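You operate a simulated robot arm through the tools that you are given. There is no shell and no other tool. Be economical: measure what you need, move in short steps, check, and stop when the job is done.

You run a simulated two-armed robot. Do the job below in one go: nothing can be reset, and whatever is moved stays where it is left.

Task
Turn the tab to the white mark and tighten its three bolts.
Fine: use the purple driver and put it back. Set down upright: driver.
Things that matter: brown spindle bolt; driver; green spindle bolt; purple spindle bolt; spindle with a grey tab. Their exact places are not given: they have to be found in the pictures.

The check looks at the end state, three seconds after you hand in, the way a careful person would. Anything else that was tipped, shoved, dropped, spilled or broken makes it a failure.

Robot
Two 7-joint arms with fingered hands on one trunk, on a base that drives. Base frame: it is fixed to the floor where the robot stands at the start and does not move with it; the origin is under the middle of the robot, x ahead of it, y to its left, z up. Units: m, degrees, N and s.
The left shoulder is at the start at [0.042, 0.173, 1.305], the right one opposite. Places, roughly: brown spindle bolt [0.6, 0.1, 0.8]; green spindle bolt [0.5, 0.1, 0.8]; purple spindle bolt [0.5, 0.1, 0.8]; spindle with a grey tab [0.5, 0, 1]. Payload 3.5 kg a hand.
The tool frame of a hand sits at the grasp point between the pads (the TCP): z along the fingers, y along the line on which they close. The tips reach 0.03 m beyond it. Largest opening 0.104 m; the body of the gripper starts 0.035 m behind the TCP. The gripper is a hand of 3 fingers: y runs from the thumb to the fingers, the wrist lies at [-0.015, -0.104, -0.178] in the tool frame.
Orientation is told as [roll, pitch, yaw] about the base's x, y, z axes, in that order, counted from this pose: with the fingers straight down and the wrist toward the robot, the tool's x, y and z point along [0, 1, 0], [1, 0, 0] and [0, 0, -1] of the base frame.

Tools
- The arms move only by the tool move_arm. It takes "left_deltas", "right_deltas" or both (then of equal length, played together; a hand with none holds still); each is one flat list of numbers, 6 for each row, row after row: the shift along the tool's x, y, z in m, then the turn, a rotation vector about the tool's x, y, z in degrees. In form: [x, y, z, ax, ay, az, x, y, z, ax, ay, az, ...]. A call has 1 to 12 rows; each row shifts and turns the commanded pose from where the row before left it, along the tool's axes as they then stand. Each row takes 0.2 s and may step no farther than 0.05 m and 8.6 degrees from the row before; otherwise, the whole call is refused. A pose out of reach is approached as far as the arm can. The call stops where the force on the tool passes 90 N (or 10 N more than at its start, if that is more) or the arm is blocked; 0.2 s more then pass. In this call time passes only in rows, and 0.2 s behind the last. It gives the time, the measured TCP pose, the force on the tool (base axes), the opening and the grip force at its end, in the units of the frame above (readings bear some noise), with the torque about the TCP (base axes, N m) and any sound that the robot's microphone picked up.
- Cameras (640 x 400 px; columns grow to the right, rows downward): "scene" is now at [0.1237, 0.0108, 1.4783]; the picture's right is [0.15, -0.99, 0.00], its down [-0.57, -0.09, -0.82] and it looks along [0.81, 0.12, -0.58] (base axes); focal length 214 px, centre (320, 200). "left" rides on the left gripper at [-0.064, -0.094, -0.117] in its tool frame; the picture's right is [-0.72, -0.33, 0.61], its down [0.64, -0.65, 0.40] and it looks along [0.27, 0.68, 0.68] (tool axes); focal length 238 px, centre (320, 200). "right" rides on the right gripper at [0.064, -0.094, -0.117] in its tool frame; the picture's right is [-0.72, 0.33, -0.61], its down [-0.64, -0.65, 0.41] and it looks along [-0.27, 0.68, 0.68] (tool axes); focal length 238 px, centre (320, 200).
- capture(camera): a new picture of that camera. No time passes.
- lift_body(by): slides the trunk up (or, below 0, down) by that many m; the arms and the scene camera ride with it, the base frame stays. It gives what a move gives, with no picture.
- steer(legs): drives the robot by 1 to 6 legs, each [ahead, left, turn to the left] in m, m and degrees, along the robot's own axes; the way and the turn of a leg run together, so that a leg with both is an arc; at most 1.5 m and 180 degrees a leg. The arms and the cameras ride along, it lands a little off, and it stops where it bumps. It gives what a move gives.
- curl_fingers(index, middle, thumb_bend, thumb_turn, hand): sets how far each is bent, from 0 (flat) to 100 (curled in); at 30 the hand is open as for a grip, at 70 the pads meet at the TCP. One left out holds its place. A second passes; each finger stops where it meets its share of the squeeze, and holds until it gets a number again. It is the only way to open and close the hand. It gives what a move gives, with no picture; readings hold the bend of each and the force on the fingers (four entries, about 0 where the hand has none), thumb and palm. thumb_turn goes from beside the hand (0) to across from the fingers (100), as for a grip.
- pan_tilt(pan, tilt): turns the head with the scene camera to pan (to the left, within 86 degrees either way) and tilt (down, from -29 to 69), counted from straight ahead of the robot. It gives what a move gives.
- point_at(camera, pixels): for up to 12 pixels [column, row] of the newest picture of that camera ("zoom" is the newest enlarged one), the place [x, y, z] in the base frame of the surface seen there, good to about 0.002 m. No time passes.
- inspect(camera, box): a new picture of the part [left, top, right, bottom] of that camera's present view, enlarged. No time passes.
- finish_job(): hands the job in; it is judged then, once.

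Go step by step. Measure first, check grasps and placings, and put right what went wrong. The budget is 80 turns and 78 pictures, counting those below and the enlarged ones. Unless the task says otherwise, let go and move clear before handing in, and close with one line.

The tools are called after "Call:" as name(argument=value, ...) on one line, values as JSON. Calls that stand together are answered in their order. move_arm: Moves the arms, as the interface text tells. Its arguments: {"type":"object","properties":{"left_deltas":{"type":"array","items":{"type":"number"}},"right_deltas":{"type":"array","items":{"type":"number"}}},"required":[]} The other tools are called the same way: lift_body (by) slides the trunk up or down; curl_fingers (index, middle, thumb_bend, thumb_turn, hand) moves the fingers one by one; steer (legs) drives the base; pan_tilt (pan, tilt) turns the head that bears the scene camera; capture (camera) takes a picture; point_at (camera, pixels) gives the place of the surface under pixels of a picture; inspect (camera, box) takes an enlarged picture of a part of a camera's view; finish_job () hands the job in.

At the start:

```text
time: 0.0
left_eef_pos: [0.4321, 0.2115, 1.4499]
left_orientation: [0.0, 0.0, 0.0]
left_wrist_force: [0.2, -0.6, -0.3]
left_ft_torque: [0.02, -0.02, -0.02]
left_finger_gap: 0.1035
left_grip_force: 0.1
left_shape: jaw
left_bend: [30.0, 30.0, 30.0, 98.0]
left_finger forces: [0.0, 0.0, 0.1, 0.0, 0.1, 0.0]
right_eef_pos: [0.4841, -0.2106, 1.3947]
right_orientation: [0.0, 0.0, 0.1]
right_wrist_force: [0.1, 0.0, -0.4]
right_ft_torque: [0.0, -0.01, 0.01]
right_finger_gap: 0.1036
right_grip_force: 0.0
right_shape: jaw
right_bend: [30.0, 30.0, 30.0, 98.0]
right_finger forces: [0.1, 0.0, 0.0, 0.1, 0.1, 0.1]
trunk travel left (down, up): [-0.4, 0.354]
robot x, y, heading: [0.0009, -0.0026, 0.1]
head pan, tilt: [8.6, 35.2]
```

scene: 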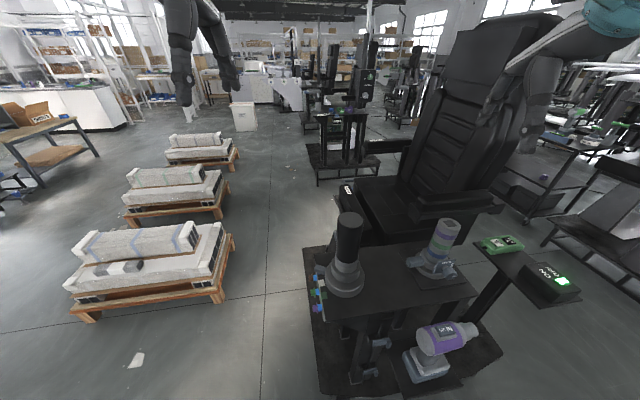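
right: 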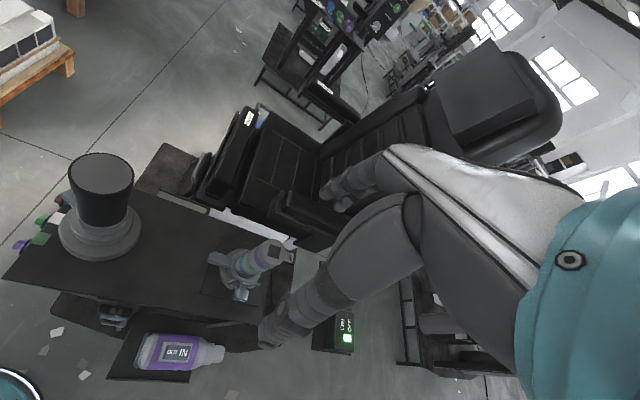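
left: 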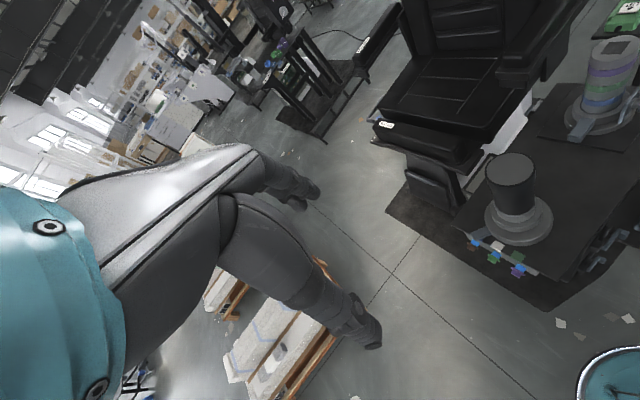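

The scene shows a black spindle at about (347,250), coloured bolts on the table's left edge near (320,290), a striped tower at (440,245), and a purple-bodied driver at (445,338). I'll enlarge these.

Call:
inspect(camera="scene", box=[290, 200, 410, 330])

Call:
inspect(camera="scene", box=[380, 200, 600, 400])

Call:
inspect(camera="left", box=[440, 130, 640, 300])

Call:
inspect(camera="right", box=[0, 130, 300, 390])

```text
3.08 times, centred on (350, 265) of scene
```

zoom: 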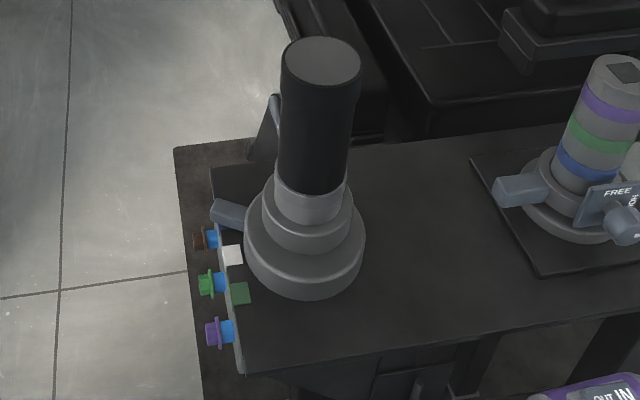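

```text
2.00 times, centred on (490, 300) of scene
```

zoom: 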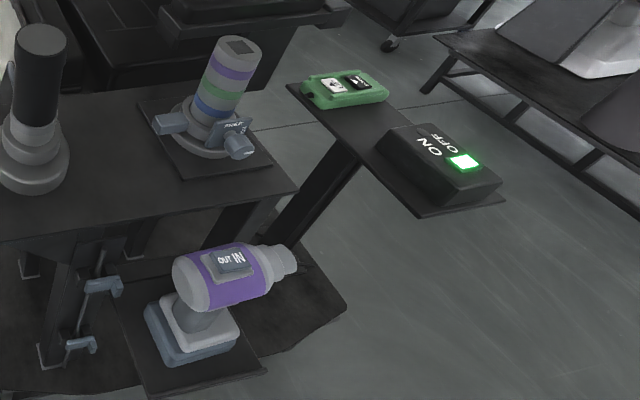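

```text
2.35 times, centred on (540, 215) of left
```

zoom: 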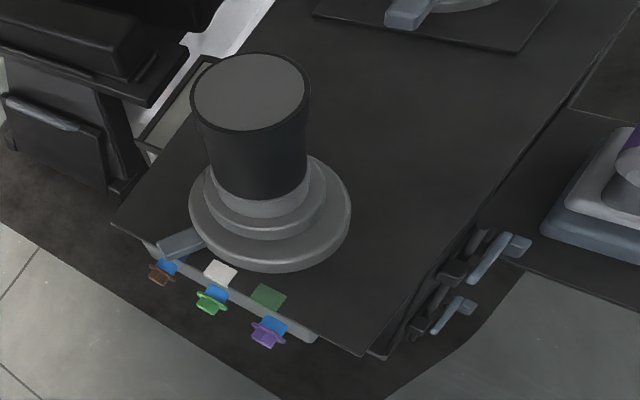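

```text
1.54 times, centred on (150, 260) of right
```

zoom: 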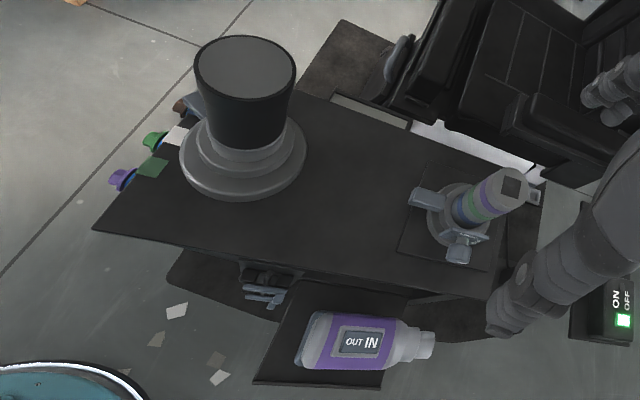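

The spindle carries a grey tab near the brown bolt, with white and green marks on the tabletop. There are also an ON/OFF box, a green box and a striped fixture, so I'll look closer and measure.

Call:
inspect(camera="scene", box=[405, 210, 475, 290])

Call:
point_at(camera="zoom", pixels=[[320, 200]])

Call:
inspect(camera="scene", box=[470, 225, 590, 305])

Call:
inspect(camera="scene", box=[395, 310, 485, 390])

Call:
inspect(camera="scene", box=[310, 260, 350, 325])

Call:
capture(camera="scene")

Call:
point_at(camera="scene", pixels=[[348, 216], [346, 283], [318, 267], [315, 278], [314, 292], [316, 308], [324, 282], [328, 295], [436, 228], [432, 330], [473, 331], [426, 362]])

```text
5.00 times, centred on (440, 250) of scene
```

zoom: 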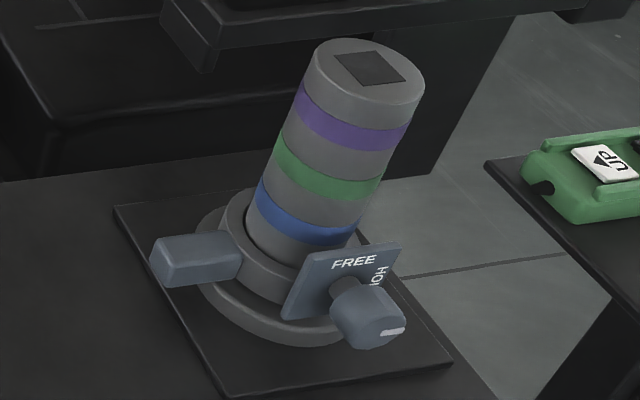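

```text
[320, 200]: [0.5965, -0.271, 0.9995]
```

```text
5.00 times, centred on (530, 265) of scene
```

zoom: 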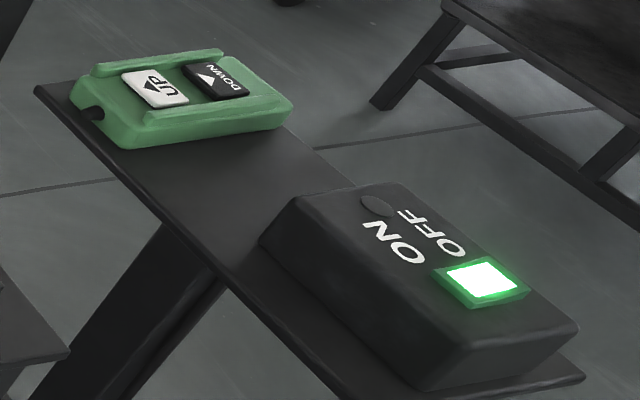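

```text
5.00 times, centred on (440, 350) of scene
```

zoom: 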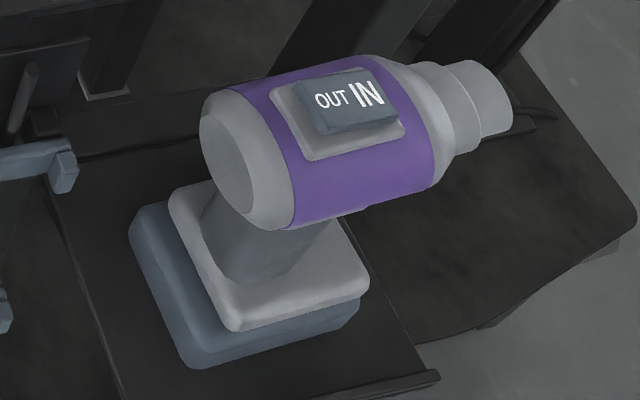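

```text
6.15 times, centred on (330, 292) of scene
```

zoom: 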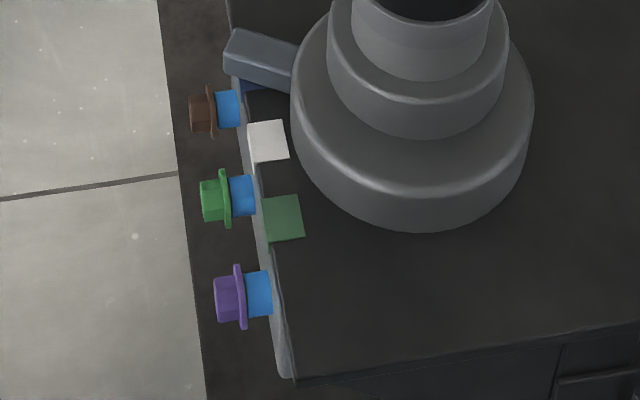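

```text
66 pictures are left
```

scene: 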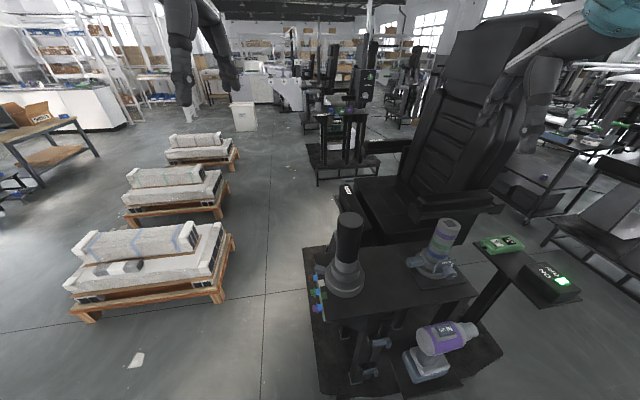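

```text
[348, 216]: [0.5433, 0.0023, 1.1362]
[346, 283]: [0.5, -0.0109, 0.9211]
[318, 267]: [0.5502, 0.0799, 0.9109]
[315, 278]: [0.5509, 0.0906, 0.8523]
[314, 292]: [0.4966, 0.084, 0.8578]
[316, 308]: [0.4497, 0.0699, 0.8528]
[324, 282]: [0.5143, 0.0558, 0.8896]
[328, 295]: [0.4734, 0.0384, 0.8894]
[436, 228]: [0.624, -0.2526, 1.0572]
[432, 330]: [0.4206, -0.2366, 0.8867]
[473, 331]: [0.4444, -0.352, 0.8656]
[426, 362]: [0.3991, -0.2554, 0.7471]
```

Points found: bolts stick out along +y at x≈0.55, 0.50 and 0.45, z≈0.855. The driver is near (0.42,-0.28), nose toward -y. I'll back off and lower the trunk for a low side view of the driver and bolts.

Call:
steer(legs=[[-0.4, 0, 0]])

Call:
lift_body(by=-0.3)

Call:
pan_tilt(pan=-10, tilt=28)

Call:
capture(camera="scene")

Call:
capture(camera="right")

Call:
capture(camera="left")

```text
time: 2.5
left_eef_pos: [0.0373, 0.2113, 1.4505]
left_orientation: [0.0, 0.0, -0.2]
left_wrist_force: [-0.2, 0.0, -0.5]
left_ft_torque: [-0.02, -0.01, 0.01]
left_finger_gap: 0.1037
left_grip_force: 0.0
left_shape: jaw
left_bend: [30.0, 30.0, 30.0, 98.0]
left_finger forces: [0.0, 0.1, 0.1, 0.1, 0.0, 0.0]
right_eef_pos: [0.0895, -0.211, 1.3945]
right_orientation: [0.0, 0.0, -0.1]
right_wrist_force: [-0.6, -0.1, -0.7]
right_ft_torque: [0.0, 0.02, 0.0]
right_finger_gap: 0.1036
right_grip_force: 0.0
right_shape: jaw
right_bend: [30.0, 30.0, 30.0, 98.0]
right_finger forces: [0.1, 0.0, 0.1, 0.0, 0.1, 0.1]
trunk travel left (down, up): [-0.4, 0.354]
robot x, y, heading: [-0.3945, -0.0025, -0.2]
head pan, tilt: [8.6, 35.2]
```

```text
time: 5.5
left_eef_pos: [0.0365, 0.2102, 1.1499]
left_orientation: [0.0, 0.0, -0.2]
left_wrist_force: [-0.5, -0.4, -0.3]
left_ft_torque: [0.0, 0.01, 0.02]
left_finger_gap: 0.1034
left_grip_force: 0.1
left_shape: jaw
left_bend: [30.0, 30.0, 30.0, 98.0]
left_finger forces: [0.1, 0.1, 0.0, 0.0, 0.0, 0.0]
right_eef_pos: [0.0868, -0.2111, 1.0946]
right_orientation: [0.0, -0.1, -0.3]
right_wrist_force: [0.6, -0.2, 0.1]
right_ft_torque: [-0.01, 0.04, -0.02]
right_finger_gap: 0.1037
right_grip_force: 0.0
right_shape: jaw
right_bend: [30.0, 30.0, 30.0, 98.0]
right_finger forces: [0.0, 0.1, 0.1, 0.0, 0.0, 0.0]
trunk travel left (down, up): [-0.1, 0.654]
robot x, y, heading: [-0.3898, -0.0002, -0.3]
head pan, tilt: [8.6, 35.2]
```

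```text
time: 6.3
left_eef_pos: [0.0385, 0.2093, 1.15]
left_orientation: [0.0, 0.0, -0.3]
left_wrist_force: [-0.2, -0.5, -0.5]
left_ft_torque: [0.0, 0.0, -0.02]
left_finger_gap: 0.1035
left_grip_force: 0.2
left_shape: jaw
left_bend: [30.0, 30.0, 30.0, 98.0]
left_finger forces: [0.1, 0.1, 0.0, 0.1, 0.0, 0.1]
right_eef_pos: [0.0899, -0.2124, 1.0939]
right_orientation: [0.1, 0.1, -0.2]
right_wrist_force: [0.1, -0.3, 0.0]
right_ft_torque: [0.03, 0.02, 0.0]
right_finger_gap: 0.1038
right_grip_force: 0.0
right_shape: jaw
right_bend: [30.0, 30.0, 30.0, 98.0]
right_finger forces: [0.0, 0.0, 0.0, 0.0, 0.0, 0.1]
trunk travel left (down, up): [-0.1, 0.654]
robot x, y, heading: [-0.3949, -0.0034, -0.0]
head pan, tilt: [-10.0, 28.0]
```

```text
65 pictures are left
```

scene: 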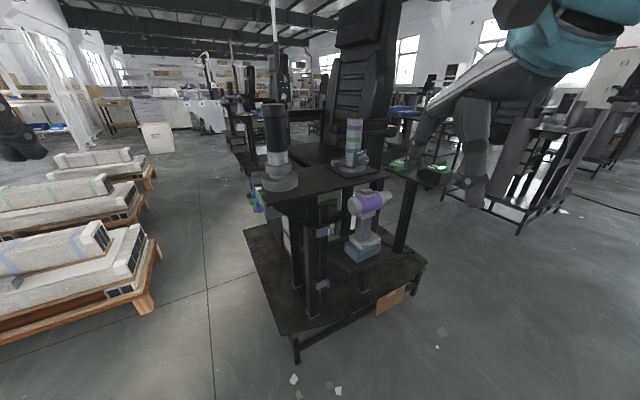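

```text
64 pictures are left
```

right: 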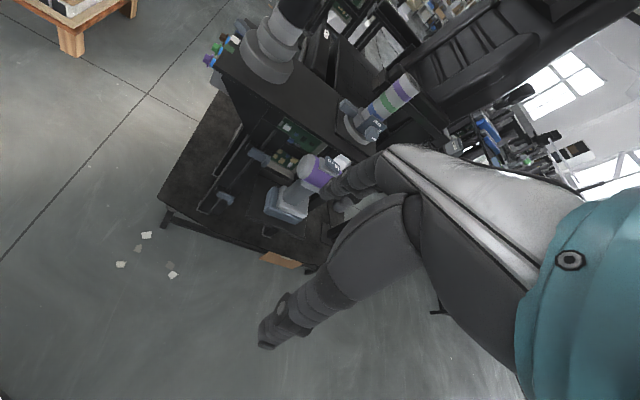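

```text
63 pictures are left
```

left: 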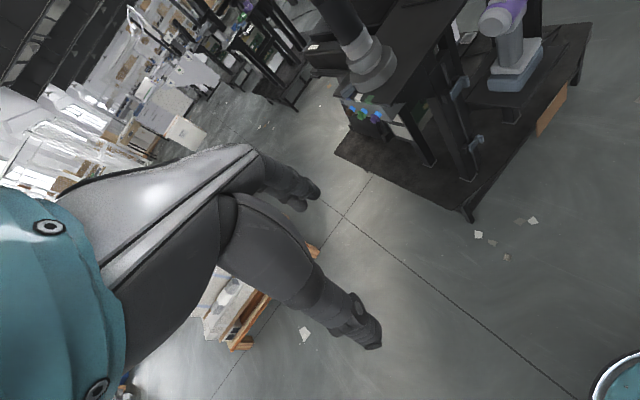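

Call:
inspect(camera="scene", box=[330, 170, 410, 270])

Call:
inspect(camera="scene", box=[235, 95, 315, 225])

Call:
point_at(camera="scene", pixels=[[373, 203], [357, 207], [386, 196], [363, 228], [362, 245], [350, 250], [378, 240], [272, 125], [277, 160], [280, 185], [335, 265], [303, 190]])

Call:
inspect(camera="left", box=[320, 40, 420, 140])

Call:
inspect(camera="left", box=[460, 0, 560, 110])

```text
4.00 times, centred on (370, 220) of scene
```

zoom: 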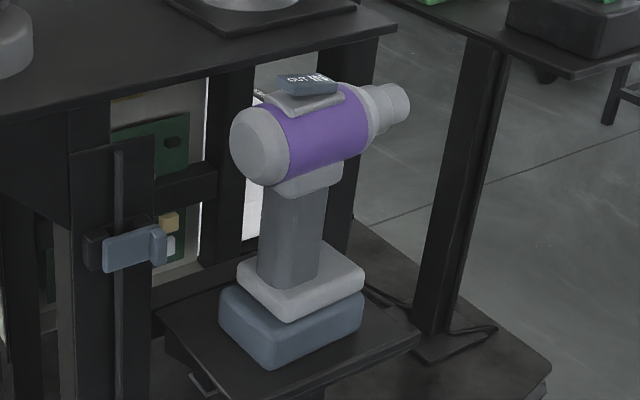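

```text
3.08 times, centred on (275, 160) of scene
```

zoom: 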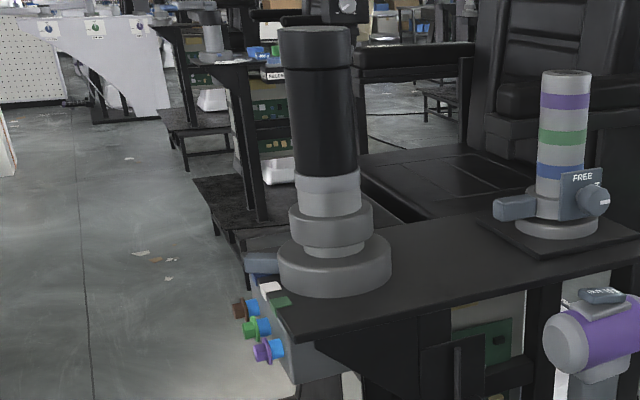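

```text
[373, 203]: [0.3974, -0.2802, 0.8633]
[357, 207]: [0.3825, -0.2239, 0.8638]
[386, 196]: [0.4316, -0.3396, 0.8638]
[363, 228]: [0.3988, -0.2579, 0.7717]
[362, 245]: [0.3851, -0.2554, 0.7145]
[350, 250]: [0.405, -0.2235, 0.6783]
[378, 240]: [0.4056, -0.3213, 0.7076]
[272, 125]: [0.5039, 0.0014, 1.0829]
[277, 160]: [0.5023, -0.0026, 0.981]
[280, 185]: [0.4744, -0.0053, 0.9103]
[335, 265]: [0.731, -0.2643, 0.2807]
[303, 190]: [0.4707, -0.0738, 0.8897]
```

```text
4.00 times, centred on (370, 90) of left
```

zoom: 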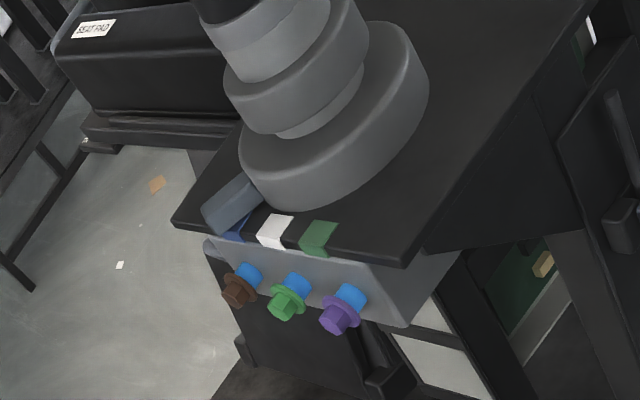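

```text
3.64 times, centred on (510, 55) of left
```

zoom: 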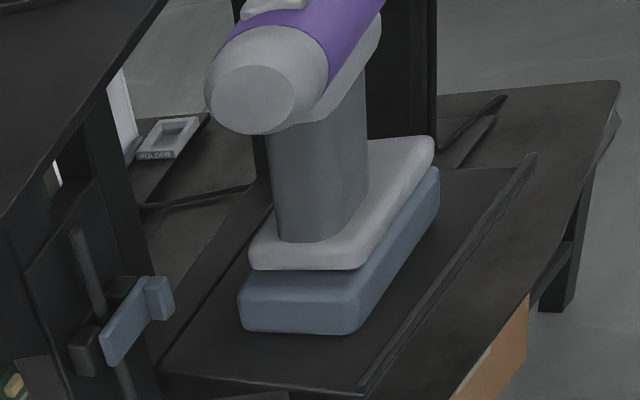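

The driver stands on a shelf with its foot at z≈0.66–0.72, handle z≈0.72–0.82 and body axis z≈0.865. The tab now sits over a blue mark, with white as the next mark toward the robot. I'll raise the trunk, drive back up and measure the spindle.

Call:
lift_body(by=0.3)

Call:
steer(legs=[[0.4, 0, 0]])

Call:
pan_tilt(pan=0, tilt=45)

Call:
inspect(camera="scene", box=[260, 120, 400, 270])

```text
time: 9.3
left_eef_pos: [0.0376, 0.2102, 1.4487]
left_orientation: [-0.1, 0.1, -0.1]
left_wrist_force: [-0.2, 0.1, 0.5]
left_ft_torque: [-0.01, 0.0, 0.0]
left_finger_gap: 0.1039
left_grip_force: 0.1
left_shape: jaw
left_bend: [30.0, 30.0, 30.0, 98.0]
left_finger forces: [0.1, 0.0, 0.0, 0.0, 0.0, 0.0]
right_eef_pos: [0.0892, -0.2127, 1.3948]
right_orientation: [0.0, 0.0, -0.2]
right_wrist_force: [-0.6, 0.4, 0.1]
right_ft_torque: [-0.03, 0.01, -0.02]
right_finger_gap: 0.1037
right_grip_force: 0.1
right_shape: jaw
right_bend: [30.0, 30.0, 30.0, 98.0]
right_finger forces: [0.0, 0.0, 0.1, 0.1, 0.0, 0.1]
trunk travel left (down, up): [-0.4, 0.354]
robot x, y, heading: [-0.3956, 0.0, -0.1]
head pan, tilt: [-10.0, 28.0]
```

```text
time: 11.8
left_eef_pos: [0.4442, 0.2049, 1.4498]
left_orientation: [0.0, 0.0, -0.5]
left_wrist_force: [0.0, -0.2, 0.5]
left_ft_torque: [0.0, 0.03, -0.02]
left_finger_gap: 0.1036
left_grip_force: 0.0
left_shape: jaw
left_bend: [30.0, 30.0, 30.0, 98.0]
left_finger forces: [0.0, 0.0, 0.1, 0.0, 0.0, 0.0]
right_eef_pos: [0.494, -0.2165, 1.3951]
right_orientation: [0.0, 0.0, -0.4]
right_wrist_force: [-0.7, -0.4, 0.8]
right_ft_torque: [0.0, -0.02, -0.01]
right_finger_gap: 0.1035
right_grip_force: 0.1
right_shape: jaw
right_bend: [30.0, 30.0, 30.0, 98.0]
right_finger forces: [0.1, 0.0, 0.0, 0.0, 0.0, 0.0]
trunk travel left (down, up): [-0.4, 0.354]
robot x, y, heading: [0.0092, -0.0011, -0.6]
head pan, tilt: [-10.0, 28.0]
```

```text
time: 12.6
left_eef_pos: [0.4432, 0.2059, 1.4496]
left_orientation: [0.0, 0.0, -0.5]
left_wrist_force: [0.6, 0.8, 0.1]
left_ft_torque: [0.0, -0.03, -0.02]
left_finger_gap: 0.1036
left_grip_force: 0.2
left_shape: jaw
left_bend: [30.0, 30.0, 30.0, 98.0]
left_finger forces: [0.0, 0.0, 0.0, 0.0, 0.1, 0.0]
right_eef_pos: [0.4926, -0.2158, 1.3952]
right_orientation: [0.1, 0.0, -0.5]
right_wrist_force: [0.4, -0.4, -0.4]
right_ft_torque: [0.01, 0.02, -0.04]
right_finger_gap: 0.1037
right_grip_force: 0.0
right_shape: jaw
right_bend: [30.0, 30.0, 30.0, 98.0]
right_finger forces: [0.1, 0.0, 0.1, 0.0, 0.0, 0.0]
trunk travel left (down, up): [-0.4, 0.354]
robot x, y, heading: [0.0125, -0.0011, -0.5]
head pan, tilt: [0.0, 45.0]
```

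```text
2.67 times, centred on (330, 195) of scene
```

zoom: 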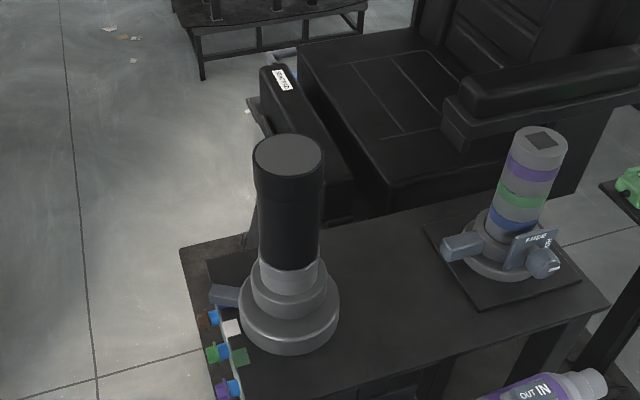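

Call:
point_at(camera="zoom", pixels=[[288, 155], [258, 155], [319, 155], [288, 137], [288, 174], [290, 345], [244, 310], [336, 310], [231, 328], [240, 356], [222, 294], [290, 230]])

Call:
inspect(camera="scene", box=[332, 217, 356, 232])

Call:
inspect(camera="scene", box=[330, 215, 290, 275])

```text
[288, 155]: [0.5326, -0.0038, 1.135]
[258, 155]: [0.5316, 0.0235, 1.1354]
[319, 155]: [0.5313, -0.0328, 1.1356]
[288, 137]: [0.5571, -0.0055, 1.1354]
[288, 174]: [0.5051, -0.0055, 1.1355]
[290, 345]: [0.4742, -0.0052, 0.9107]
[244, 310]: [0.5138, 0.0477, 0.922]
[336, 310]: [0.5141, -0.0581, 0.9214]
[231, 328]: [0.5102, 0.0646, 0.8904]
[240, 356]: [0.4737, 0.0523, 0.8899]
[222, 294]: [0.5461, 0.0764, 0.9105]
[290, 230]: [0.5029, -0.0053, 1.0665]
```

```text
16.00 times, centred on (344, 224) of scene
```

zoom: 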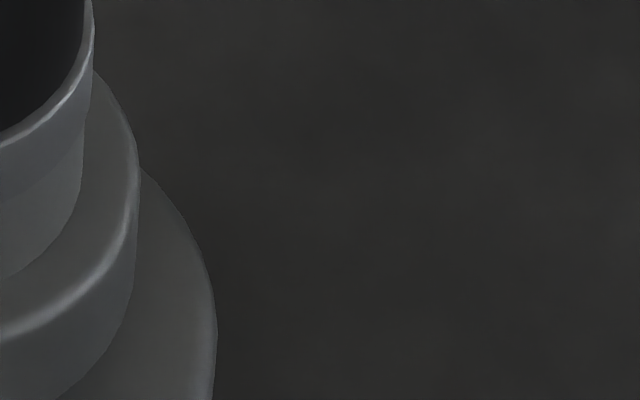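

```text
refused: the box must be [left, top, right, bottom]
```

The spindle axis is at (0.532,-0.005), top z 1.135, radius about 0.029. The tab sits at about 80° and white at about 107°. I'll bring the left hand above it, pre-turned -20° yaw, and move the right hand aside.

Call:
move_arm(left_deltas=[-0.0422, 0.0178, 0, 0, 0, 0, -0.0422, 0.0178, 0, 0, 0, 0, -0.0422, 0.0178, 0, 0, 0, 0, -0.0422, 0.0178, 0, 0, 0, 0, -0.0422, 0.0178, 0, 0, 0, 0, 0, 0, 0, 0, 0, 6.7, 0, 0, 0, 0, 0, 6.7, 0, 0, 0, 0, 0, 6.6, 0, 0, 0.05, 0, 0, 0, 0, 0, 0.05, 0, 0, 0, 0, 0, 0.05, 0, 0, 0, 0, 0, 0.05, 0, 0, 0], right_deltas=[-0.03, 0, 0, 0, 0, 0, -0.03, 0, 0, 0, 0, 0, -0.03, 0, 0, 0, 0, 0, -0.03, 0, 0, 0, 0, 0, 0, 0, 0, 0, 0, 0, 0, 0, 0, 0, 0, 0, 0, 0, 0, 0, 0, 0, 0, 0, 0, 0, 0, 0, 0, 0, 0, 0, 0, 0, 0, 0, 0, 0, 0, 0, 0, 0, 0, 0, 0, 0, 0, 0, 0, 0, 0, 0])

Call:
inspect(camera="scene", box=[220, 80, 420, 280])

```text
time: 15.2
left_eef_pos: [0.531, -0.0043, 1.2482]
left_orientation: [0.0, 0.0, -20.5]
left_wrist_force: [-0.2, 0.5, -0.6]
left_ft_torque: [-0.02, 0.0, 0.03]
left_finger_gap: 0.1037
left_grip_force: 0.1
left_shape: jaw
left_bend: [30.0, 30.0, 30.0, 98.0]
left_finger forces: [0.0, 0.1, 0.1, 0.1, 0.0, 0.0]
right_eef_pos: [0.4923, -0.3348, 1.3952]
right_orientation: [0.0, 0.1, -0.4]
right_wrist_force: [-0.4, -0.2, -0.2]
right_ft_torque: [-0.03, 0.01, 0.0]
right_finger_gap: 0.1036
right_grip_force: 0.0
right_shape: jaw
right_bend: [30.0, 30.0, 30.0, 98.0]
right_finger forces: [0.0, 0.0, 0.0, 0.0, 0.0, 0.0]
trunk travel left (down, up): [-0.4, 0.354]
robot x, y, heading: [0.0079, -0.0009, -0.4]
head pan, tilt: [0.0, 45.0]
```

```text
2.00 times, centred on (320, 180) of scene
```

zoom: 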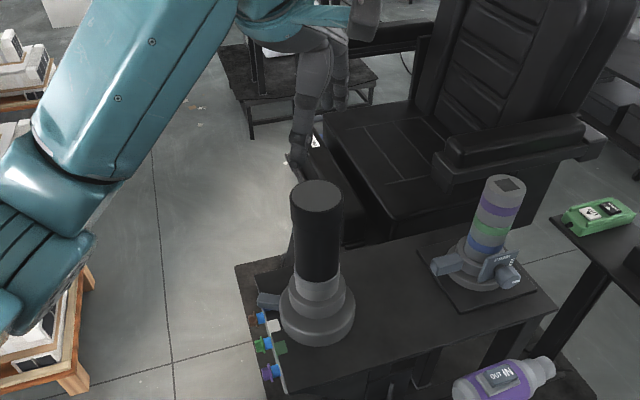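

The hand is centred over the spindle. I'll descend to z≈1.105 and close.

Call:
move_arm(left_deltas=[0, 0, 0.05, 0, 0, 0, 0, 0, 0.05, 0, 0, 0, 0, 0, 0.043, 0, 0, 0])

Call:
curl_fingers(hand="left", index=70, middle=70, thumb_bend=70)

Call:
inspect(camera="scene", box=[220, 80, 420, 280])

```text
time: 16.0
left_eef_pos: [0.529, -0.0058, 1.1056]
left_orientation: [-0.1, -0.3, -20.6]
left_wrist_force: [1.5, -2.5, 4.6]
left_ft_torque: [-0.03, -0.1, -0.04]
left_finger_gap: 0.1039
left_grip_force: 0.0
left_shape: jaw
left_bend: [29.0, 30.0, 30.0, 98.0]
left_finger forces: [4.4, 0.0, 0.0, 0.0, 0.0, 0.0]
right_eef_pos: [0.4918, -0.3355, 1.3961]
right_orientation: [0.1, 0.0, -0.4]
right_wrist_force: [-0.2, -0.1, -0.2]
right_ft_torque: [-0.02, 0.04, 0.01]
right_finger_gap: 0.1036
right_grip_force: 0.1
right_shape: jaw
right_bend: [30.0, 30.0, 30.0, 98.0]
right_finger forces: [0.0, 0.0, 0.0, 0.0, 0.0, 0.0]
trunk travel left (down, up): [-0.4, 0.354]
robot x, y, heading: [0.0124, -0.0016, -0.5]
head pan, tilt: [0.0, 45.0]
```

```text
time: 17.0
left_eef_pos: [0.5307, -0.0055, 1.1058]
left_orientation: [0.0, -0.3, -20.5]
left_wrist_force: [16.4, -8.3, 16.7]
left_ft_torque: [0.12, 0.03, -0.04]
left_finger_gap: 0.0552
left_grip_force: 27.6
left_shape: fingers
left_bend: [39.0, 48.0, 57.0, 97.0]
left_finger forces: [26.8, 10.0, 0.0, 0.0, 18.2, 0.0]
right_eef_pos: [0.4923, -0.3368, 1.3944]
right_orientation: [0.0, 0.0, -0.5]
right_wrist_force: [0.3, 0.4, -0.8]
right_ft_torque: [-0.02, 0.0, 0.0]
right_finger_gap: 0.1034
right_grip_force: 0.1
right_shape: jaw
right_bend: [30.0, 30.0, 30.0, 98.0]
right_finger forces: [0.1, 0.0, 0.1, 0.1, 0.1, 0.1]
trunk travel left (down, up): [-0.4, 0.354]
robot x, y, heading: [0.0067, -0.0017, -0.6]
head pan, tilt: [0.0, 45.0]
```

```text
2.00 times, centred on (320, 180) of scene
```

zoom: 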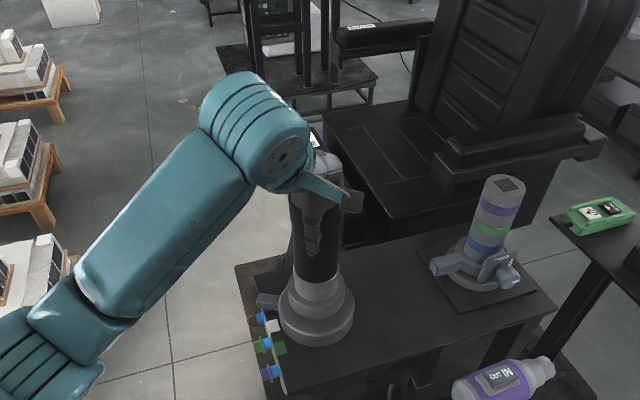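

The spindle is gripped (27 N). I'll turn it +15° yaw and check the tab.

Call:
move_arm(left_deltas=[0, 0, 0, 0, 0, -5, 0, 0, 0, 0, 0, -5, 0, 0, 0, 0, 0, -5])

Call:
inspect(camera="scene", box=[260, 180, 360, 280])

```text
time: 17.8
left_eef_pos: [0.5322, -0.0078, 1.1053]
left_orientation: [0.0, -0.1, -5.4]
left_wrist_force: [15.9, -7.5, 14.2]
left_ft_torque: [0.15, 0.01, -0.17]
left_finger_gap: 0.0548
left_grip_force: 27.3
left_shape: fingers
left_bend: [39.0, 48.0, 57.0, 97.0]
left_finger forces: [27.0, 9.8, 0.1, 0.0, 18.3, 0.0]
right_eef_pos: [0.493, -0.3365, 1.3948]
right_orientation: [0.1, 0.1, -0.6]
right_wrist_force: [0.5, 0.0, 0.0]
right_ft_torque: [-0.01, -0.02, 0.0]
right_finger_gap: 0.1037
right_grip_force: 0.0
right_shape: jaw
right_bend: [30.0, 30.0, 30.0, 98.0]
right_finger forces: [0.0, 0.1, 0.1, 0.0, 0.1, 0.1]
trunk travel left (down, up): [-0.4, 0.354]
robot x, y, heading: [0.0159, 0.001, -0.6]
head pan, tilt: [0.0, 45.0]
```

```text
4.00 times, centred on (310, 230) of scene
```

zoom: 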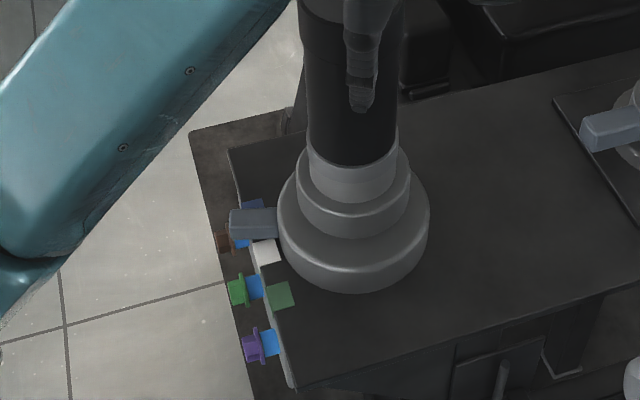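

The tab turned with the hand and is now close to white. I'll measure the tab and white mark centres.

Call:
point_at(camera="zoom", pixels=[[231, 215], [275, 213], [232, 237], [252, 212], [251, 243], [274, 240], [280, 262], [258, 266], [268, 253], [262, 287], [296, 304], [270, 285]])

```text
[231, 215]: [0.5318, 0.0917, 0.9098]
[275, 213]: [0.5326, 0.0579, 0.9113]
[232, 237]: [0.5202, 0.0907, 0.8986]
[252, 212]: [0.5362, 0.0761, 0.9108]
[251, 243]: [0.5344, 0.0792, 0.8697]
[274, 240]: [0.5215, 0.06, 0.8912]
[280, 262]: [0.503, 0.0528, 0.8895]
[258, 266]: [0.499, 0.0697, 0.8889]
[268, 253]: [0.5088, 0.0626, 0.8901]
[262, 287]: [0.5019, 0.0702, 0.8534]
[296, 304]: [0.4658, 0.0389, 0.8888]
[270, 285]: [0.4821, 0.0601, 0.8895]
```

The tab is near 90–91° and white near 108°. I'll turn another 16° and recheck.

Call:
move_arm(left_deltas=[0, 0, 0, 0, 0, -5.5, 0, 0, 0, 0, 0, -5.5, 0, 0, 0, 0, 0, -5])

Call:
inspect(camera="scene", box=[280, 205, 340, 265])

```text
time: 18.6
left_eef_pos: [0.5329, -0.0069, 1.1046]
left_orientation: [-0.1, 0.1, 10.5]
left_wrist_force: [19.8, -6.7, 7.6]
left_ft_torque: [0.27, 0.12, -0.17]
left_finger_gap: 0.0551
left_grip_force: 28.6
left_shape: fingers
left_bend: [39.0, 48.0, 57.0, 96.0]
left_finger forces: [29.3, 9.5, 0.0, 0.0, 18.5, 0.0]
right_eef_pos: [0.494, -0.336, 1.394]
right_orientation: [0.0, 0.1, -0.4]
right_wrist_force: [-0.4, -0.4, -0.3]
right_ft_torque: [0.0, -0.02, 0.01]
right_finger_gap: 0.1037
right_grip_force: 0.0
right_shape: jaw
right_bend: [30.0, 30.0, 30.0, 98.0]
right_finger forces: [0.0, 0.0, 0.1, 0.1, 0.0, 0.0]
trunk travel left (down, up): [-0.4, 0.354]
robot x, y, heading: [0.0109, -0.0019, -0.5]
head pan, tilt: [0.0, 45.0]
```

```text
6.67 times, centred on (310, 235) of scene
```

zoom: 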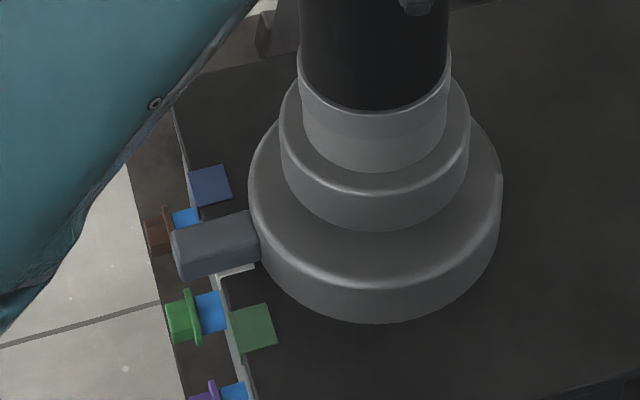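

Call:
point_at(camera="zoom", pixels=[[174, 236], [247, 215], [180, 254], [256, 234], [190, 176], [228, 165], [232, 195], [202, 205], [232, 312], [268, 305], [276, 340], [245, 352]])

```text
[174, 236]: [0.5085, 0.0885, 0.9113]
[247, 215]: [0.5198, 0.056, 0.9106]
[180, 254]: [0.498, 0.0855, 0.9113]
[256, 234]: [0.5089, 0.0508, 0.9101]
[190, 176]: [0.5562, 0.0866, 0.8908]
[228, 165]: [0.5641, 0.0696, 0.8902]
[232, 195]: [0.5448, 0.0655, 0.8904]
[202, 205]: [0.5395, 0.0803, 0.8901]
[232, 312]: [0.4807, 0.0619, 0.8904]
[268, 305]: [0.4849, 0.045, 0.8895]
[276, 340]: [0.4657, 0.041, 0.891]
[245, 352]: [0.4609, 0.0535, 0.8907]
```

The tab is now at about 107.3° and the white mark's centre at about 107°, so it's aligned. I'll release, rise and verify.

Call:
curl_fingers(hand="left", index=30, middle=30, thumb_bend=30)

Call:
move_arm(left_deltas=[0, 0, -0.03, 0, 0, 0, 0, 0, -0.05, 0, 0, 0, 0, 0, -0.05, 0, 0, 0, 0, 0, -0.05, 0, 0, 0, 0, 0, -0.05, 0, 0, 0, 0.03, -0.03, -0.02, 0, 0, 0, 0.045, -0.02, 0, 0, 0, 0, 0.045, -0.02, 0, 0, 0, 0, 0.045, -0.02, 0, 0, 0, 0, 0.045, -0.02, 0, 0, 0, 0])

Call:
inspect(camera="scene", box=[280, 205, 340, 265])

Call:
capture(camera="left")

```text
time: 19.6
left_eef_pos: [0.5315, -0.0064, 1.1065]
left_orientation: [0.1, 0.1, 10.4]
left_wrist_force: [5.9, -2.2, 0.9]
left_ft_torque: [0.07, 0.15, -0.09]
left_finger_gap: 0.1054
left_grip_force: 3.1
left_shape: fingers
left_bend: [29.0, 30.0, 30.0, 97.0]
left_finger forces: [6.7, 0.0, 0.0, 0.1, 0.1, 0.0]
right_eef_pos: [0.4919, -0.3354, 1.3952]
right_orientation: [0.2, 0.0, -0.4]
right_wrist_force: [0.1, -0.2, -0.6]
right_ft_torque: [0.02, 0.0, 0.0]
right_finger_gap: 0.1035
right_grip_force: 0.1
right_shape: jaw
right_bend: [30.0, 30.0, 30.0, 98.0]
right_finger forces: [0.0, 0.1, 0.0, 0.1, 0.1, 0.1]
trunk travel left (down, up): [-0.4, 0.354]
robot x, y, heading: [0.0133, 0.0019, -0.4]
head pan, tilt: [0.0, 45.0]
```

```text
time: 21.8
left_eef_pos: [0.4207, 0.1768, 1.3415]
left_orientation: [-0.1, 0.0, 10.4]
left_wrist_force: [-0.3, 0.2, 0.0]
left_ft_torque: [-0.01, -0.02, -0.05]
left_finger_gap: 0.1034
left_grip_force: 0.1
left_shape: fingers
left_bend: [30.0, 30.0, 30.0, 98.0]
left_finger forces: [0.1, 0.0, 0.1, 0.0, 0.0, 0.0]
left hand out of reach, approached as far as the arm can: row 3, 4
right_eef_pos: [0.491, -0.3327, 1.3971]
right_orientation: [-0.1, -0.1, -0.4]
right_wrist_force: [0.3, 0.6, 0.1]
right_ft_torque: [0.02, -0.01, 0.02]
right_finger_gap: 0.1035
right_grip_force: 0.1
right_shape: jaw
right_bend: [30.0, 30.0, 30.0, 98.0]
right_finger forces: [0.1, 0.0, 0.0, 0.1, 0.1, 0.0]
trunk travel left (down, up): [-0.4, 0.354]
robot x, y, heading: [0.0082, -0.0041, -0.5]
head pan, tilt: [0.0, 45.0]
```

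```text
6.67 times, centred on (310, 235) of scene
```

zoom: 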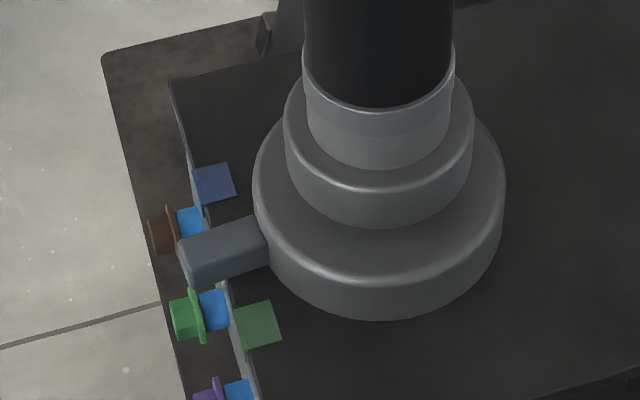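

```text
51 pictures are left
```

left: 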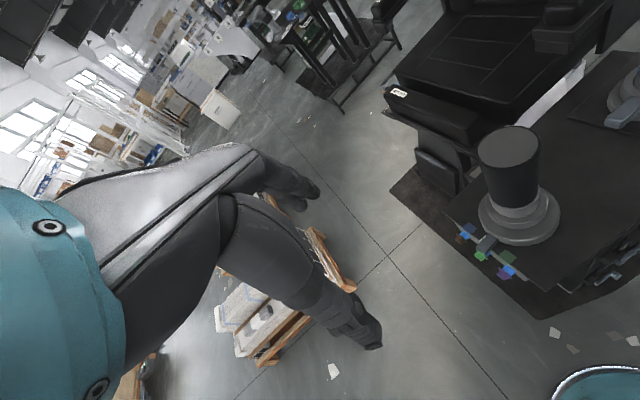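

White is almost hidden under the tab now, so I need to see whether the tab shifted on release. I'll measure in both views.

Call:
point_at(camera="zoom", pixels=[[180, 243], [250, 220], [190, 263], [265, 238], [188, 275], [220, 286]])

Call:
inspect(camera="left", box=[445, 190, 565, 290])

```text
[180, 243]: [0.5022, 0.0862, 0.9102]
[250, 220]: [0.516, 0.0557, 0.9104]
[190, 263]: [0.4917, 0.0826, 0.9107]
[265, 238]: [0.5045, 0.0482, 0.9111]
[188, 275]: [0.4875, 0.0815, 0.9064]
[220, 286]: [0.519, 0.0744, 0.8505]
```

```text
4.00 times, centred on (505, 240) of left
```

zoom: 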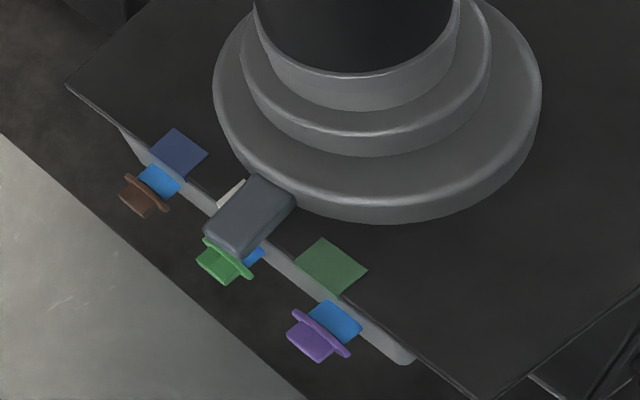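

On release the tab over-travelled to about 111°; white is at about 106.7°. I'll nudge it back about 4.5° by pushing its near side with closed fingertips, with checks.

Call:
curl_fingers(hand="left", index=70, middle=70, thumb_bend=70)

Call:
move_arm(left_deltas=[0, 0, 0, 0, 0, 5.2, 0, 0, 0, 0, 0, 5.2, -0.045, 0.015, 0.01, 0, 0, 0, -0.045, 0.015, 0.01, 0, 0, 0, 0, 0.004, 0.05, 0, 0, 0, 0, 0, 0.05, 0, 0, 0, 0, 0, 0.05, 0, 0, 0, 0, 0, 0.05, 0, 0, 0, 0, 0, 0.05, 0, 0, 0, 0, 0, 0.05, 0, 0, 0])

Call:
inspect(camera="scene", box=[270, 190, 350, 270])

Call:
capture(camera="left")

```text
time: 22.8
left_eef_pos: [0.4227, 0.175, 1.3425]
left_orientation: [0.0, 0.0, 10.5]
left_wrist_force: [0.2, 0.0, -0.3]
left_ft_torque: [0.01, 0.0, -0.02]
left_finger_gap: 0.0015
left_grip_force: 0.0
left_shape: fingers
left_bend: [70.0, 70.0, 70.0, 98.0]
left_finger forces: [0.1, 0.1, 0.0, 0.1, 0.0, 0.0]
right_eef_pos: [0.4913, -0.335, 1.3951]
right_orientation: [0.0, 0.0, -0.4]
right_wrist_force: [0.3, -0.7, -0.2]
right_ft_torque: [-0.03, 0.03, 0.01]
right_finger_gap: 0.1038
right_grip_force: 0.1
right_shape: jaw
right_bend: [30.0, 30.0, 30.0, 98.0]
right_finger forces: [0.0, 0.0, 0.1, 0.1, 0.1, 0.0]
trunk travel left (down, up): [-0.4, 0.354]
robot x, y, heading: [0.0142, -0.0013, -0.8]
head pan, tilt: [0.0, 45.0]
```

```text
refused: row 5 steps farther than a row can; nothing moved
```

```text
5.00 times, centred on (310, 230) of scene
```

zoom: 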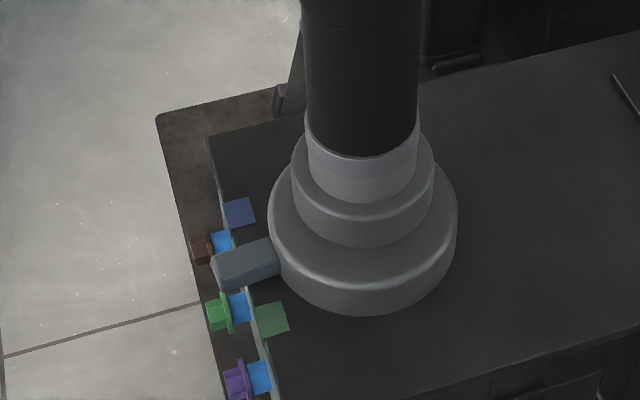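

```text
48 pictures are left
```

left: 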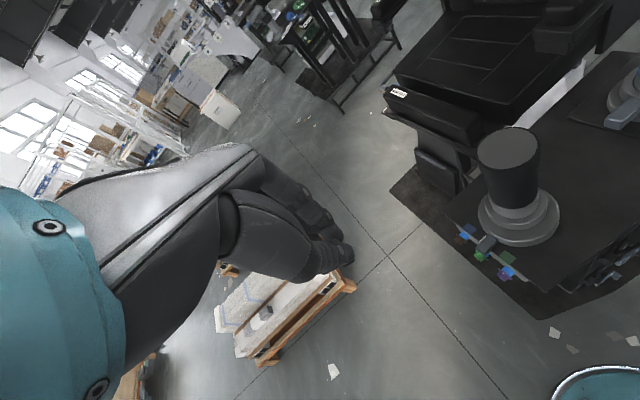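

A row was too long, so nothing moved. I'll resend it with shorter steps.

Call:
move_arm(left_deltas=[0, 0, 0, 0, 0, 5.2, 0, 0, 0, 0, 0, 5.2, -0.045, 0.015, 0, 0, 0, 0, -0.045, 0.017, 0, 0, 0, 0, 0, 0, 0.05, 0, 0, 0, 0, 0, 0.05, 0, 0, 0, 0, 0, 0.05, 0, 0, 0, 0, 0, 0.05, 0, 0, 0, 0, 0, 0.05, 0, 0, 0, 0, 0, 0.05, 0, 0, 0, 0, 0, 0.03, 0, 0, 0])

Call:
capture(camera="scene")

```text
time: 25.2
left_eef_pos: [0.4555, 0.0815, 1.0136]
left_orientation: [0.1, -0.1, 0.1]
left_wrist_force: [0.2, 1.1, 0.0]
left_ft_torque: [-0.02, 0.0, -0.02]
left_finger_gap: 0.0013
left_grip_force: 0.1
left_shape: fingers
left_bend: [70.0, 70.0, 70.0, 98.0]
left_finger forces: [0.1, 0.0, 0.0, 0.0, 0.0, 0.0]
right_eef_pos: [0.4916, -0.3343, 1.3948]
right_orientation: [-0.1, 0.0, -0.4]
right_wrist_force: [0.3, 0.3, -0.2]
right_ft_torque: [-0.01, -0.02, 0.03]
right_finger_gap: 0.1036
right_grip_force: 0.1
right_shape: jaw
right_bend: [30.0, 30.0, 30.0, 98.0]
right_finger forces: [0.0, 0.1, 0.1, 0.0, 0.0, 0.0]
trunk travel left (down, up): [-0.4, 0.354]
robot x, y, heading: [0.006, -0.0047, -0.6]
head pan, tilt: [0.0, 45.0]
```

```text
47 pictures are left
```

scene: 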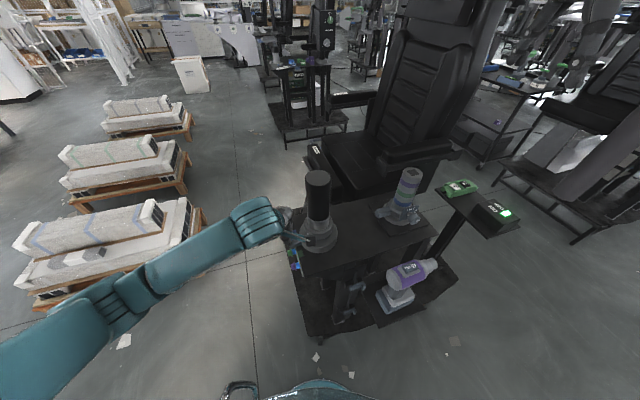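

The hand is above the near side of the tab. I'll lower the fingertips to just above the table and look with the wrist camera.

Call:
move_arm(left_deltas=[-0.002, 0, 0.045, 0, 0, 0, 0, 0, 0.037, 0, 0, 0])

Call:
capture(camera="left")

```text
time: 25.8
left_eef_pos: [0.4563, 0.0809, 0.9301]
left_orientation: [0.0, 0.0, 0.1]
left_wrist_force: [0.2, 0.4, 0.0]
left_ft_torque: [0.01, 0.01, 0.0]
left_finger_gap: 0.0012
left_grip_force: 0.1
left_shape: fingers
left_bend: [70.0, 70.0, 70.0, 98.0]
left_finger forces: [0.0, 0.0, 0.0, 0.0, 0.1, 0.1]
right_eef_pos: [0.4923, -0.3351, 1.3961]
right_orientation: [0.1, 0.0, -0.5]
right_wrist_force: [0.3, -0.1, -0.6]
right_ft_torque: [0.02, -0.02, -0.01]
right_finger_gap: 0.1036
right_grip_force: 0.0
right_shape: jaw
right_bend: [30.0, 30.0, 30.0, 98.0]
right_finger forces: [0.0, 0.1, 0.0, 0.1, 0.1, 0.1]
trunk travel left (down, up): [-0.4, 0.354]
robot x, y, heading: [0.0045, -0.0027, -0.4]
head pan, tilt: [0.0, 45.0]
```

```text
46 pictures are left
```

left: 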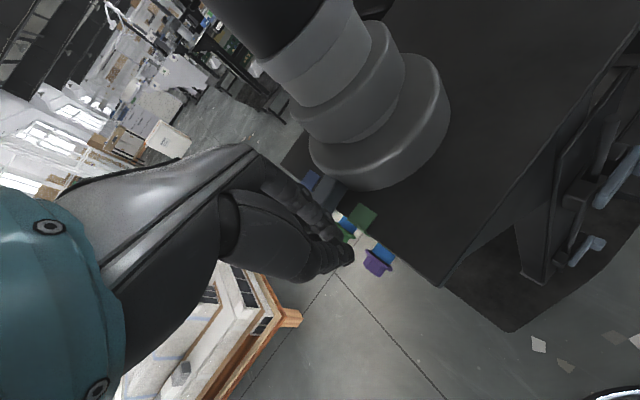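

Call:
inspect(camera="left", box=[270, 130, 410, 290])

```text
2.50 times, centred on (340, 210) of left
```

zoom: 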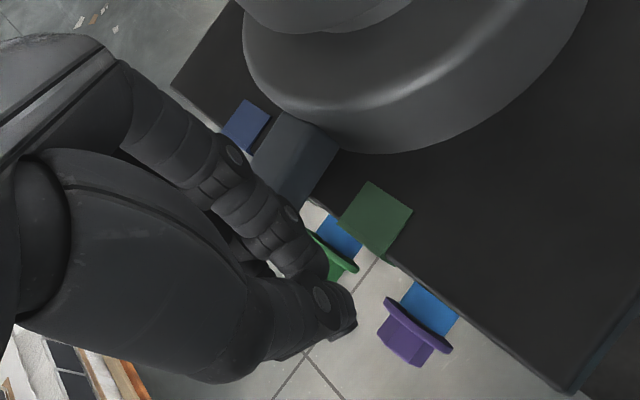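

The fingertips sit just short of the tab. I'll advance in small steps and watch the force.

Call:
move_arm(left_deltas=[0, 0.006, 0, 0, 0, 0, 0, 0.006, 0, 0, 0, 0])

Call:
move_arm(left_deltas=[0, 0.004, 0, 0, 0, 0])

Call:
move_arm(left_deltas=[0, 0.003, 0, 0, 0, 0])

Call:
inspect(camera="left", box=[270, 130, 410, 290])

```text
time: 26.4
left_eef_pos: [0.4684, 0.0817, 0.9304]
left_orientation: [0.0, 0.0, 0.1]
left_wrist_force: [-0.6, 0.1, -0.3]
left_ft_torque: [-0.01, 0.01, -0.01]
left_finger_gap: 0.0014
left_grip_force: 0.1
left_shape: fingers
left_bend: [70.0, 70.0, 70.0, 98.0]
left_finger forces: [0.0, 0.0, 0.1, 0.1, 0.0, 0.1]
right_eef_pos: [0.491, -0.3348, 1.3951]
right_orientation: [0.1, 0.0, -0.5]
right_wrist_force: [0.1, 0.2, 0.0]
right_ft_torque: [0.01, 0.04, 0.0]
right_finger_gap: 0.1036
right_grip_force: 0.1
right_shape: jaw
right_bend: [30.0, 30.0, 30.0, 98.0]
right_finger forces: [0.0, 0.1, 0.0, 0.0, 0.0, 0.1]
trunk travel left (down, up): [-0.4, 0.354]
robot x, y, heading: [0.0094, 0.0003, -0.8]
head pan, tilt: [0.0, 45.0]
```

```text
time: 26.8
left_eef_pos: [0.4717, 0.0819, 0.9319]
left_orientation: [0.0, 0.1, 0.1]
left_wrist_force: [-0.1, 0.7, -0.4]
left_ft_torque: [-0.01, -0.04, -0.01]
left_finger_gap: 0.0012
left_grip_force: 0.0
left_shape: fingers
left_bend: [70.0, 70.0, 70.0, 98.0]
left_finger forces: [0.0, 0.0, 0.0, 0.0, 0.0, 0.0]
right_eef_pos: [0.4904, -0.3344, 1.3961]
right_orientation: [0.1, 0.0, -0.5]
right_wrist_force: [-1.3, 0.3, 0.7]
right_ft_torque: [0.01, 0.02, 0.05]
right_finger_gap: 0.1038
right_grip_force: 0.0
right_shape: jaw
right_bend: [30.0, 30.0, 30.0, 98.0]
right_finger forces: [0.0, 0.1, 0.1, 0.1, 0.0, 0.1]
trunk travel left (down, up): [-0.4, 0.354]
robot x, y, heading: [0.0107, -0.0003, -0.4]
head pan, tilt: [0.0, 45.0]
```

```text
time: 27.2
left_eef_pos: [0.4722, 0.0815, 0.9309]
left_orientation: [0.0, 0.0, 0.2]
left_wrist_force: [-0.4, -0.4, -0.4]
left_ft_torque: [0.04, 0.01, -0.02]
left_finger_gap: 0.0014
left_grip_force: 0.4
left_shape: fingers
left_bend: [70.0, 70.0, 70.0, 98.0]
left_finger forces: [0.0, 0.4, 0.1, 0.0, 0.0, 0.1]
right_eef_pos: [0.4915, -0.3347, 1.3951]
right_orientation: [0.0, 0.0, -0.5]
right_wrist_force: [0.0, -0.6, 0.3]
right_ft_torque: [-0.05, -0.01, 0.03]
right_finger_gap: 0.1035
right_grip_force: 0.0
right_shape: jaw
right_bend: [30.0, 30.0, 30.0, 98.0]
right_finger forces: [0.0, 0.0, 0.0, 0.0, 0.0, 0.0]
trunk travel left (down, up): [-0.4, 0.354]
robot x, y, heading: [0.0073, -0.0015, -0.6]
head pan, tilt: [0.0, 45.0]
```

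```text
2.50 times, centred on (340, 210) of left
```

zoom: 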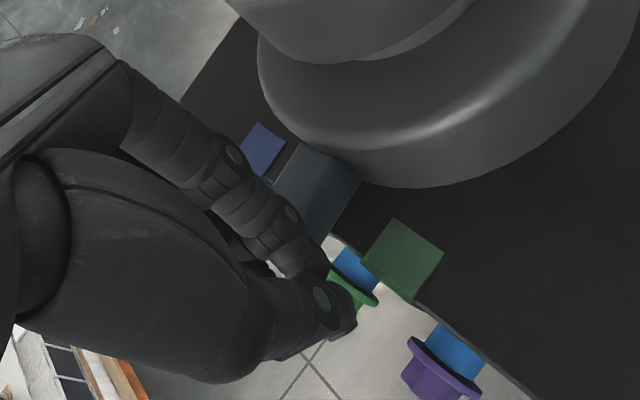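

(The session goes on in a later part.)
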